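You operate a simulated robot arm through the tools that you are given. There is no shell and no other tool. Be economical: measure what you need, move in short steps, check, and stop when the job is done.

Carry out the task below with a simulated robot arm. There is one attempt and no reset: what you move stays moved.

TASK
Close the top blue drawer.

It is judged by the outcome, as a careful person would: the job done as asked, and still so three seconds after it is handed in. It fails if anything else is knocked over, pushed out of place, dropped, spilled or broken.

THE ROBOT
A 6-joint arm with a two-finger parallel gripper, fixed in place. Base frame: the origin is at the foot of the arm, x ahead of it, y to its left, z up. Lengths are in m, angles in rad, forces in N, time in s.
With the tool pointing down near the work surface it reaches from about 0.24 to 0.66 m from the base axis. Its first joint turns from -1.152 to 1.152 rad. Payload 2.9 kg.
Tool frame: the origin (TCP) lies between the finger pads and is the grasp point; the fingertips stand 0.03 m ahead of it; z points along the fingers, y is the line along which they close. The gripper opens to 0.11 m. The fingers are 0.02 m wide and 0.01 m thick; the gripper's body (0.048 by 0.112 m) begins 0.055 m behind the TCP.
Orientation is that of the tool frame in the base frame, as a unit quaternion [w, x, y, z]. With the fingers straight down and closing along the base's y, the tool's x points along the base's -x, its y along +y and its z along -z.

THE INTERFACE
- The arm moves only by the tool servo_tool. Its arguments are lists of equal length, an entry for each row: "delta_pos": the shift along the tool's x, y, z in m, a list of three; "turn": the turn, a rotation vector about the tool's x, y, z in rad, a list of three. In form: {"delta_pos": [[tx, ty, tz], ...], "turn": [[ax, ay, az], ...]}. A call has 1 to 10 rows; each row is the pose to reach, as a shift and turn from the pose commanded when the call began, along the tool's axes at that moment. "fingers" is the closure, from 0 (fully open) to 1 (shut), set as the call begins (left out, the last holds). A row lasts 0.2 s, in which the tool goes at most 0.05 m and 0.15 rad; a call with a longer step from one row to the next is refused whole, and so is a gripper value outside its range. A pose out of reach is approached as far as the arm can. The call stops where the force on the tool passes 40 N (or 10 N more than at its start, if that is more) or the arm is blocked; 0.2 s more then pass. The fingers move at their own pace (about 0.108 m/s each) and stop on an object; they squeeze with about 36 N. The grip force told is the motor's: it shows also when the fingers shut on nothing. Time passes only in rows, and 0.2 s behind the last, so rows that repeat a pose let the fingers close. It gives the time, the measured TCP pose, the force on the tool (base axes), the opening and the grip force at its end, in the units of the frame above (readings bear some noise).
- Cameras (640 x 400 px; columns grow to the right, rows downward): "scene" is fixed at [0.0756, 0.4384, 1.3726]; the picture's right is [-0.72, -0.69, 0.00], its down [-0.47, 0.49, -0.74] and it looks along [0.51, -0.53, -0.68] (base axes); focal length 335 px, centre (320, 200). "wrist" rides on the gripper at [-0.036, 0, -0.057] in the tool frame; the picture's right is [0.00, -1.00, 0.00], its down [0.97, 0.00, -0.24] and it looks along [0.24, 0.00, 0.97] (tool axes); focal length 218 px, centre (320, 200).
- camera(camera): a new picture of that camera. No time passes.
- pixel_to_xyz(camera, pixels): for up to 12 pixels [column, row] of the newest picture of that camera ("zoom" is the newest enlarged one), the place [x, y, z] in the base frame of the surface seen there, good to about 0.002 m. No time passes.
- enlarge(camera, box): a new picture of the part [left, top, right, bottom] of that camera's present view, enlarged. No time passes.
- job_done(): hands the job in; it is judged then, once.

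Work in short steps. Measure before you move; look again where a grasp or a placing could have gone wrong, and mend it. You have 60 turns and 22 pictures in all, the two below and enlarged ones among them. Open the gripper and draw the arm clear of the work before you hand the job in, unless the task says otherwise; then end with one line.

The tools are called after "Emit:" as name(argument=value, ...) on one line, values as JSON. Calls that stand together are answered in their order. servo_tool: Moves the arm, as the interface text tells. Its arguments: {"type":"object","properties":{"delta_pos":{"type":"array"},"turn":{"type":"array"},"fingers":{"type":"number"}},"required":["delta_pos","turn"]} The other tools are called the same way: camera (camera) takes a picture; pixel_to_xyz (camera, pixels) gives the place of the surface under pixels of a picture; enlarge (camera, box) takes an enlarged picture of a part of a camera's view; job_done () hands the job in.

At the start:

```text
time_s: 0.0
tcp_pos: [0.4102, 0.1949, 1.011]
tool_rot: [0.0, 0.001, 1.0, 0.0]
ft_force: [-0.6, -0.2, 0.0]
opening: 0.11
finger_force: 0.0
```

scene: 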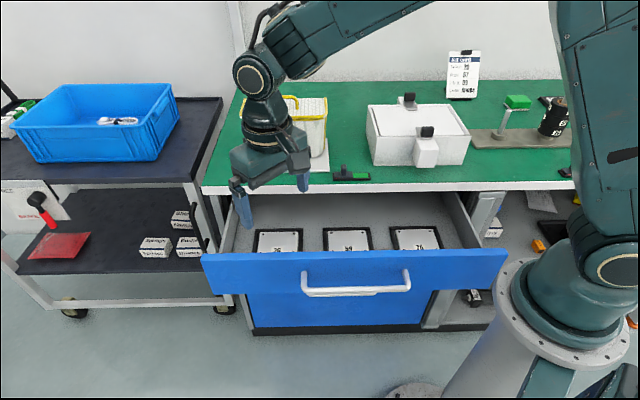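
wrist: 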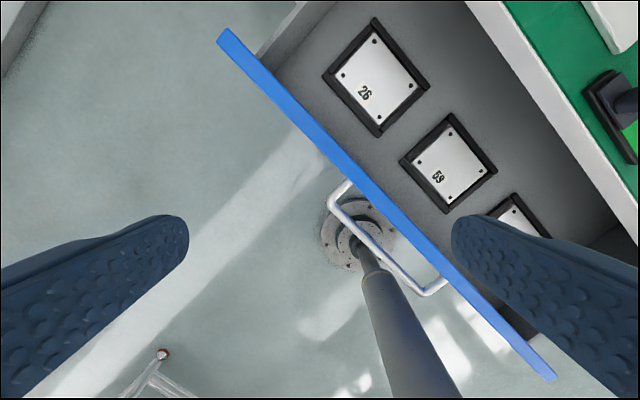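

The open blue drawer's front spans from about (203,262) to (507,255) in the scene. I'll measure the front, the handle and the bench edge.

Emit:
pixel_to_xyz(camera="scene", pixels=[[206, 257], [503, 251], [352, 256], [215, 288], [490, 285], [304, 290], [408, 288], [355, 291], [210, 190], [560, 185], [340, 310], [230, 235]])

Emit:
pixel_to_xyz(camera="wrist", pixels=[[225, 35], [548, 375], [360, 190], [345, 185], [385, 250], [430, 290], [400, 270], [500, 60], [620, 220], [365, 75], [300, 120]])

```text
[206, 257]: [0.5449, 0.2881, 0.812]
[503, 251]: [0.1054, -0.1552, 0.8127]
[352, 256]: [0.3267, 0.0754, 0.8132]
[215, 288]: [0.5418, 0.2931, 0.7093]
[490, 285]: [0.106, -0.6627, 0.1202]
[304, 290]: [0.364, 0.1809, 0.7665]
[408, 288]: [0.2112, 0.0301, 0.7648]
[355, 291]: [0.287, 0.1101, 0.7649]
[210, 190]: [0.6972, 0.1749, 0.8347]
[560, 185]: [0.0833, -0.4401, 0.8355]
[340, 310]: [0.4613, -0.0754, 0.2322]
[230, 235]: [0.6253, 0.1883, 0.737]
```

```text
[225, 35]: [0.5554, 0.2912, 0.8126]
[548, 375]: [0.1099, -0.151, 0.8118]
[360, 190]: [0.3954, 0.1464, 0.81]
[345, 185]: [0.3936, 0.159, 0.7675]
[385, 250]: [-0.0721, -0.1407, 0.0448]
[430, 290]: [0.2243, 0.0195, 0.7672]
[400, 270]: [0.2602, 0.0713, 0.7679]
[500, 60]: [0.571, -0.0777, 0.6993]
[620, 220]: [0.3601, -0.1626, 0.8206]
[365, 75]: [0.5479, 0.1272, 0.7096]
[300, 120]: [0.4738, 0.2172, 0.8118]
```

Drawer face outer is at n=(y−x)/√2≈−0.176 and the lower front is at ≈−0.38, so travel is about 0.20 m along (0.707,−0.707). I'll push on the handle centre (0.288,0.106,0.766). First I'll shut the fingers, turn 45° and move outward of the handle while staying high.

Emit:
servo_tool(delta_pos=[[0.027, -0.008, 0.01], [0.054, -0.016, 0.02], [0.081, -0.024, 0.03], [0.108, -0.032, 0.04], [0.135, -0.04, 0.05], [0.164, -0.048, 0.06]], turn=[[0, 0, 0.131], [0, 0, 0.262], [0, 0, 0.393], [0, 0, 0.524], [0, 0, 0.655], [0, 0, 0.785]], fingers=1)

```text
time_s: 1.4
tcp_pos: [0.2486, 0.1457, 0.9516]
tool_rot: [0.0, 0.384, 0.923, 0.001]
ft_force: [0.1, 0.1, -0.3]
opening: 0.0
finger_force: 35.6
```

The tool x now points outward. Next I tilt the fingers towards the drawer by 0.4 rad and check.

Emit:
servo_tool(delta_pos=[[0.005, 0, 0], [0.01, 0, 0.0], [0.015, 0, 0.0]], turn=[[0, -0.133, 0], [0, -0.266, 0], [0, -0.4, 0]])

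Emit:
camera(camera="scene")

Emit:
camera(camera="wrist")

```text
time_s: 2.2
tcp_pos: [0.2362, 0.1578, 0.9516]
tool_rot: [0.184, 0.375, 0.905, -0.076]
ft_force: [0.0, 0.0, 0.3]
opening: 0.0002
finger_force: 35.8
```

```text
19 pictures are left
```

scene: 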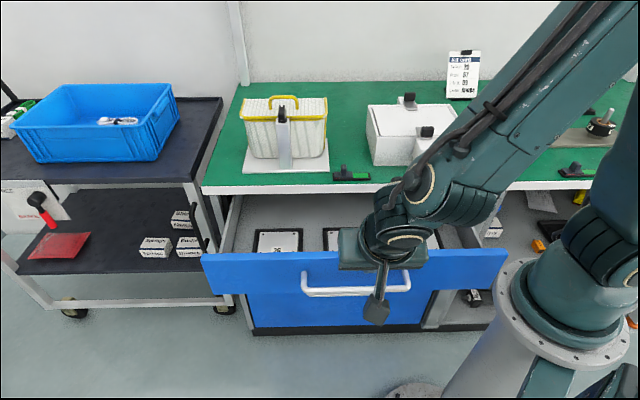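

```text
18 pictures are left
```

wrist: 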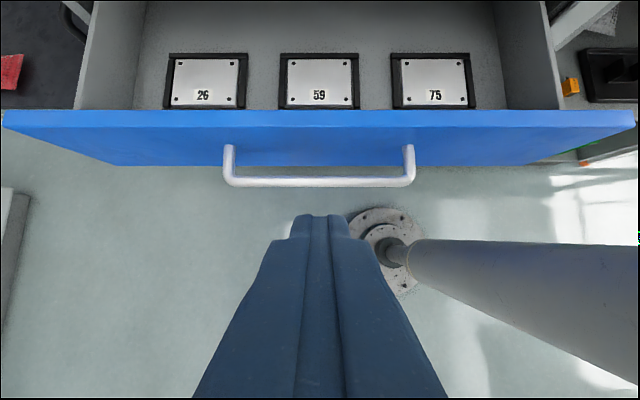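

The fingers line up with the handle centre and are about 0.04 m outward of it. I descend 0.175 m straight down.

Emit:
servo_tool(delta_pos=[[0.017, 0, 0.0403], [0.034, 0, 0.0806], [0.051, 0, 0.1209], [0.0681, 0, 0.1612]], turn=[[0, 0, 0], [0, 0, 0], [0, 0, 0], [0, 0, 0]])

Emit:
camera(camera="wrist")

Emit:
camera(camera="scene")

```text
time_s: 3.2
tcp_pos: [0.2342, 0.1532, 0.7757]
tool_rot: [0.183, 0.375, 0.905, -0.076]
ft_force: [-0.3, -0.3, -0.6]
opening: 0.0
finger_force: 36.2
```

```text
17 pictures are left
```

wrist: 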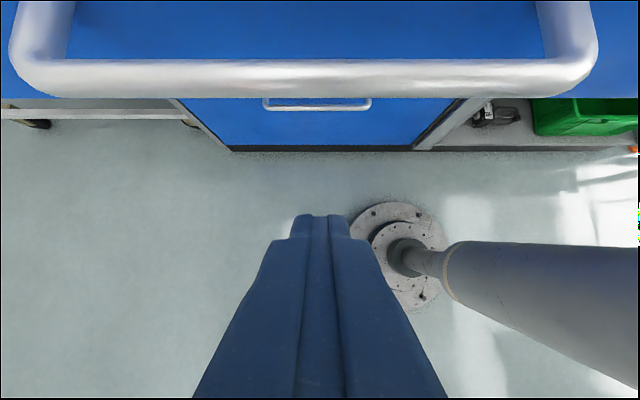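

```text
16 pictures are left
```

scene: 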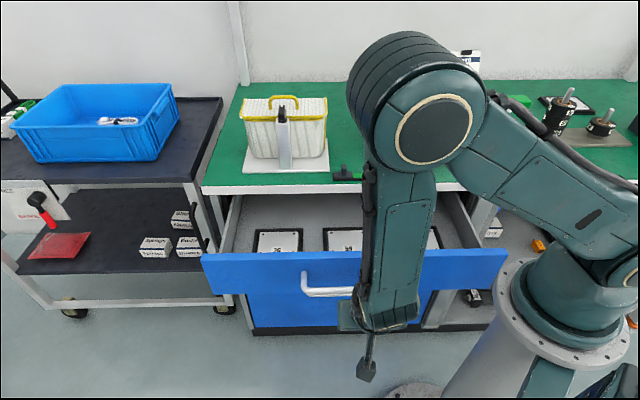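

TCP is at n≈−0.057, clear of the bar. I lower 0.01 m more and then push slowly along the drawer axis.

Emit:
servo_tool(delta_pos=[[0.0039, 0, 0.0092], [-0.0099, 0, 0.015], [-0.0191, 0, 0.0189], [-0.0283, 0, 0.0228], [-0.0376, 0, 0.0267], [-0.0468, 0, 0.0306], [-0.056, 0, 0.0345], [-0.0652, 0, 0.0384], [-0.0744, 0, 0.0422], [-0.0836, 0, 0.0461]], turn=[[0, 0, 0], [0, 0, 0], [0, 0, 0], [0, 0, 0], [0, 0, 0], [0, 0, 0], [0, 0, 0], [0, 0, 0], [0, 0, 0], [0, 0, 0]])

Emit:
camera(camera="wrist")

```text
time_s: 5.4
tcp_pos: [0.3037, 0.0881, 0.7659]
tool_rot: [0.185, 0.375, 0.905, -0.076]
ft_force: [0.3, -0.7, -0.2]
opening: 0.0
finger_force: 35.3
```

```text
15 pictures are left
```

wrist: 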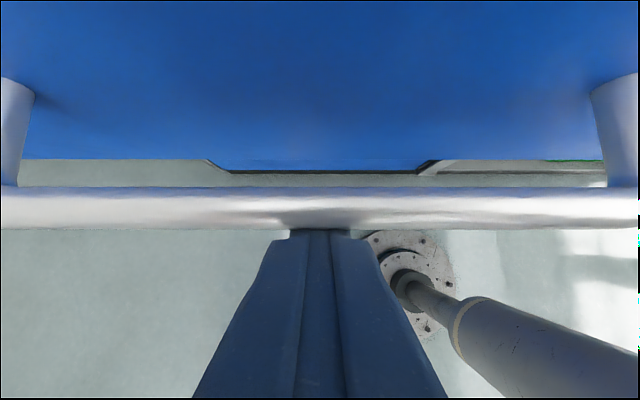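

The fingers appear to be against the bar with low force. I check whether the drawer has moved.

Emit:
camera(camera="scene")

Emit:
pixel_to_xyz(camera="wrist", pixels=[[200, 205], [320, 212], [450, 205], [320, 120]])

```text
14 pictures are left
```

scene: 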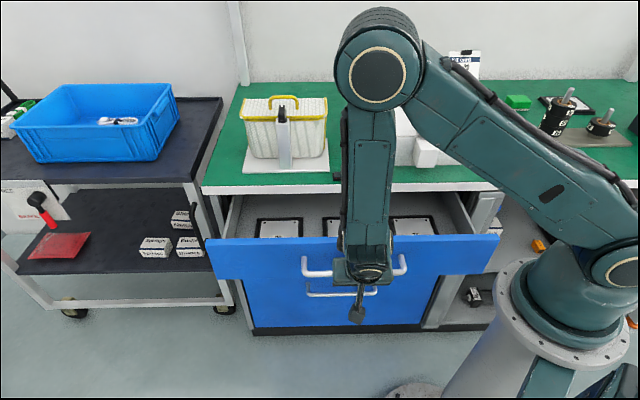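

```text
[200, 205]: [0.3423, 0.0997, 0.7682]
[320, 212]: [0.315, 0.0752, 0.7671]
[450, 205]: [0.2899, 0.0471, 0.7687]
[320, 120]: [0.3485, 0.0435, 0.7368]
```

The drawer moves with the push (face now at n≈−0.216, handle bar at ≈−0.17). I push on another 0.10 m.

Emit:
servo_tool(delta_pos=[[-0.0092, 0, 0.0039], [-0.0184, 0, 0.0078], [-0.0276, 0, 0.0117], [-0.0368, 0, 0.0156], [-0.046, 0, 0.0195], [-0.0553, 0, 0.0234], [-0.0645, 0, 0.0273], [-0.0737, 0, 0.0311], [-0.0829, 0, 0.035], [-0.0921, 0, 0.0389]], turn=[[0, 0, 0], [0, 0, 0], [0, 0, 0], [0, 0, 0], [0, 0, 0], [0, 0, 0], [0, 0, 0], [0, 0, 0], [0, 0, 0], [0, 0, 0]])

Emit:
camera(camera="scene")

Emit:
camera(camera="wrist")

Emit:
pixel_to_xyz(camera="wrist", pixels=[[200, 205], [320, 212], [450, 205], [320, 120], [320, 20]])

```text
time_s: 7.6
tcp_pos: [0.3752, 0.0184, 0.7663]
tool_rot: [0.184, 0.375, 0.905, -0.077]
ft_force: [-0.3, 0.2, 0.8]
opening: 0.0001
finger_force: 35.5
```

```text
13 pictures are left
```

scene: 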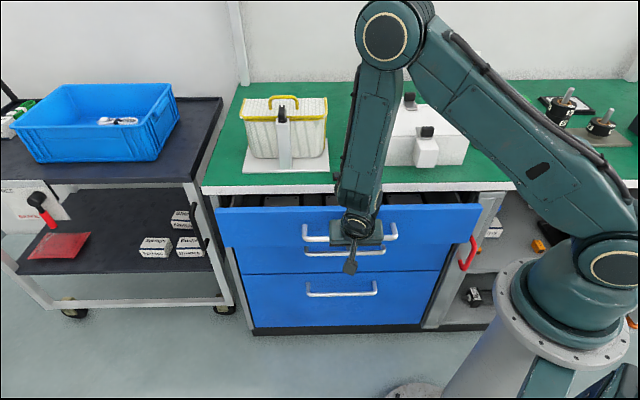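

```text
12 pictures are left
```

wrist: 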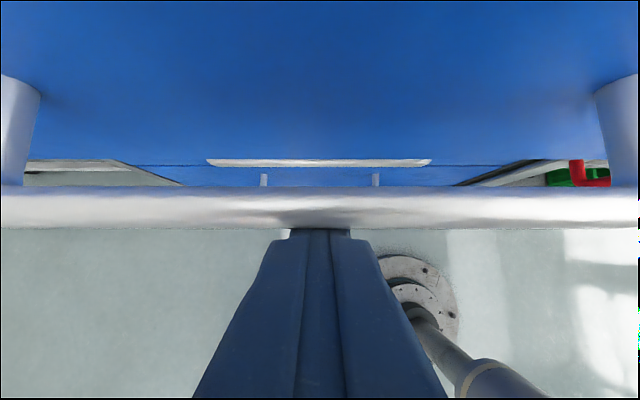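

```text
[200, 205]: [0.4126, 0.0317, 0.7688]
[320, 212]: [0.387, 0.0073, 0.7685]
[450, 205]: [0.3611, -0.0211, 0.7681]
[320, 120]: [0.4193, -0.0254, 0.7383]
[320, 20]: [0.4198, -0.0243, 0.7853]
```

The face is now at n≈−0.314, with ~0.065 m left. A red item at (467,255) has come into view near the drawer's right end, so I inspect it and the gap.

Emit:
enlarge(camera="scene", box=[400, 170, 520, 290])

Emit:
pixel_to_xyz(camera="scene", pixels=[[474, 243], [464, 268], [470, 258], [455, 240], [470, 215], [440, 290], [485, 215], [315, 252], [260, 260], [300, 310], [340, 295], [225, 250]])

```text
3.33 times, centred on (460, 230) of scene
```

zoom: 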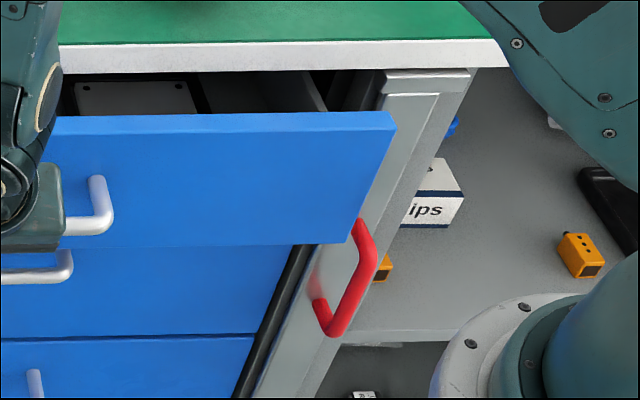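

```text
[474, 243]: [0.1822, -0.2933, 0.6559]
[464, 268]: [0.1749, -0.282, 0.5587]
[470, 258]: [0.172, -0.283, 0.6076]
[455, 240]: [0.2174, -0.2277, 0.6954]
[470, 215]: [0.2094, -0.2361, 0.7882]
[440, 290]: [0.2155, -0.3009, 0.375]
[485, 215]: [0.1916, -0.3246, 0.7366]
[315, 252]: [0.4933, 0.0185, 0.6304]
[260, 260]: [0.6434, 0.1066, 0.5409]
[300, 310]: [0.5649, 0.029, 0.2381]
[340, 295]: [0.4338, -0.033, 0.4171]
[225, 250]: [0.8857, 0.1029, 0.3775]
```

The red handle sits on the side post at lateral −0.078, clear of the drawer end at −0.035, and it is below the drawer. I push the remaining ~0.065 m slowly; it will stop on force.

Emit:
servo_tool(delta_pos=[[-0.0064, 0, 0.0027], [-0.0129, 0, 0.0054], [-0.0193, 0, 0.0082], [-0.0258, 0, 0.0109], [-0.0322, 0, 0.0136], [-0.0387, 0, 0.0163], [-0.0451, 0, 0.0191], [-0.0516, 0, 0.0218], [-0.058, 0, 0.0245], [-0.0645, 0, 0.0272]], turn=[[0, 0, 0], [0, 0, 0], [0, 0, 0], [0, 0, 0], [0, 0, 0], [0, 0, 0], [0, 0, 0], [0, 0, 0], [0, 0, 0], [0, 0, 0]])

Emit:
camera(camera="scene")

Emit:
camera(camera="wrist")

Emit:
pixel_to_xyz(camera="wrist", pixels=[[320, 212], [320, 120], [320, 20]])

```text
time_s: 9.8
tcp_pos: [0.4201, -0.0263, 0.7644]
tool_rot: [0.179, 0.373, 0.907, -0.075]
ft_force: [-13.0, 18.1, -0.2]
opening: 0.0
finger_force: 36.1
```

```text
10 pictures are left
```

scene: 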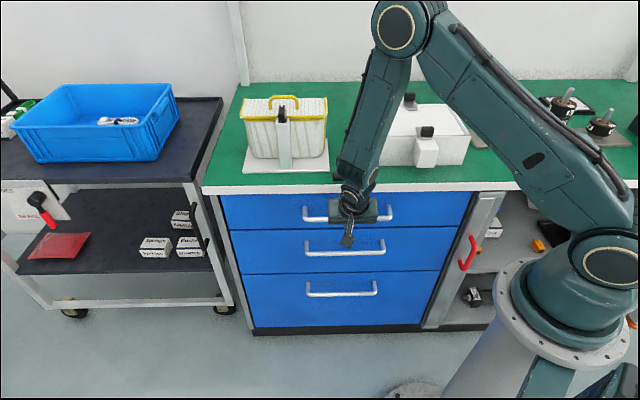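

```text
9 pictures are left
```

wrist: 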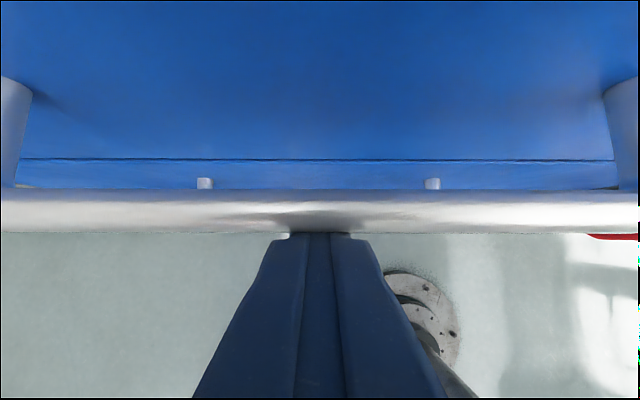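

```text
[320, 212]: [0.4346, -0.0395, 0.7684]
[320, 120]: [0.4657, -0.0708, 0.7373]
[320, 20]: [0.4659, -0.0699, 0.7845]
```

The face is at n≈−0.379, flush with the lower fronts, and the force rose to 22 N at the stop. I back straight out, then rise.

Emit:
servo_tool(delta_pos=[[0.0184, 0, -0.0078], [0.046, 0, -0.0195], [0.0829, 0, -0.035], [0.0673, 0, -0.0718], [0.0517, 0, -0.1086], [0.0361, 0, -0.1454]], turn=[[0, 0, 0], [0, 0, 0], [0, 0, 0], [0, 0, 0], [0, 0, 0], [0, 0, 0]])

Emit:
servo_tool(delta_pos=[[0, 0, 0], [0, 0, 0], [0, 0, 0], [0, 0, 0]], turn=[[0, 0, 0], [0, 0, 0], [0, 0, 0], [0, 0, 0]], fingers=0)

Emit:
camera(camera="scene")

Emit:
pixel_to_xyz(camera="scene", pixels=[[240, 210], [450, 210], [280, 215], [260, 260], [300, 310]])

```text
time_s: 11.2
tcp_pos: [0.3598, 0.0356, 0.8866]
tool_rot: [0.183, 0.375, 0.906, -0.076]
ft_force: [-0.1, 0.1, -0.2]
opening: 0.0
finger_force: 36.1
```

```text
time_s: 12.2
tcp_pos: [0.3597, 0.0344, 0.8856]
tool_rot: [0.182, 0.375, 0.906, -0.076]
ft_force: [0.2, 0.6, -0.3]
opening: 0.1099
finger_force: 0.1
```

```text
8 pictures are left
```

scene: 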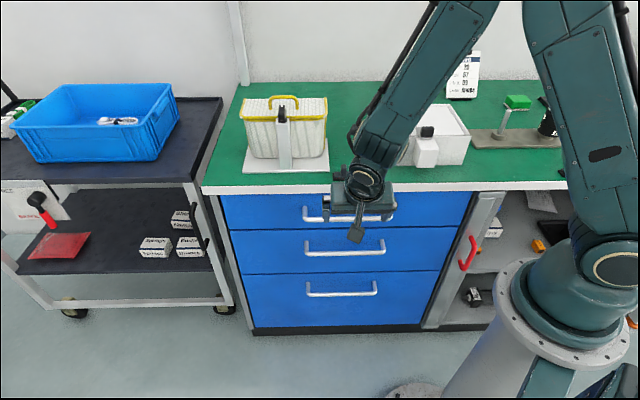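

```text
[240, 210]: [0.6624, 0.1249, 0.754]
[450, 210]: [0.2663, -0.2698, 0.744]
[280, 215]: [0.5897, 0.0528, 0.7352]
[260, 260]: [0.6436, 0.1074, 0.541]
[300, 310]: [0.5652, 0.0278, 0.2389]
```

The drawer face measures n≈−0.380 at both ends and stays flush. I rise and move away, then check the small item on the bench edge behind the gripper.

Emit:
servo_tool(delta_pos=[[0.02, 0, -0.043], [0.04, 0, -0.08], [0.06, 0, -0.12]], turn=[[0, 0, 0], [0, 0, 0], [0, 0, 0]])

Emit:
camera(camera="wrist")

Emit:
camera(camera="scene")

```text
time_s: 13.0
tcp_pos: [0.289, 0.1048, 0.9716]
tool_rot: [0.183, 0.375, 0.905, -0.077]
ft_force: [0.7, 0.1, -0.4]
opening: 0.11
finger_force: 0.2
```

```text
7 pictures are left
```

wrist: 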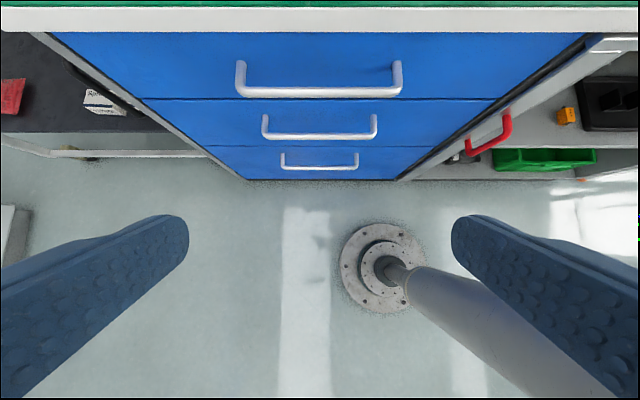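

```text
6 pictures are left
```

scene: 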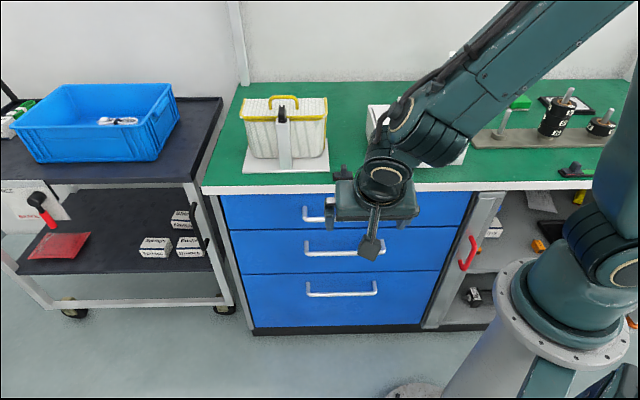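

The item on the bench edge is still at (343,172), the drawer is closed, and the arm is clear with the gripper open.

Emit:
job_done()

```text
The job is handed in.
```

The top blue drawer is closed, its front flush with the drawers below, and nothing else appears to have moved.
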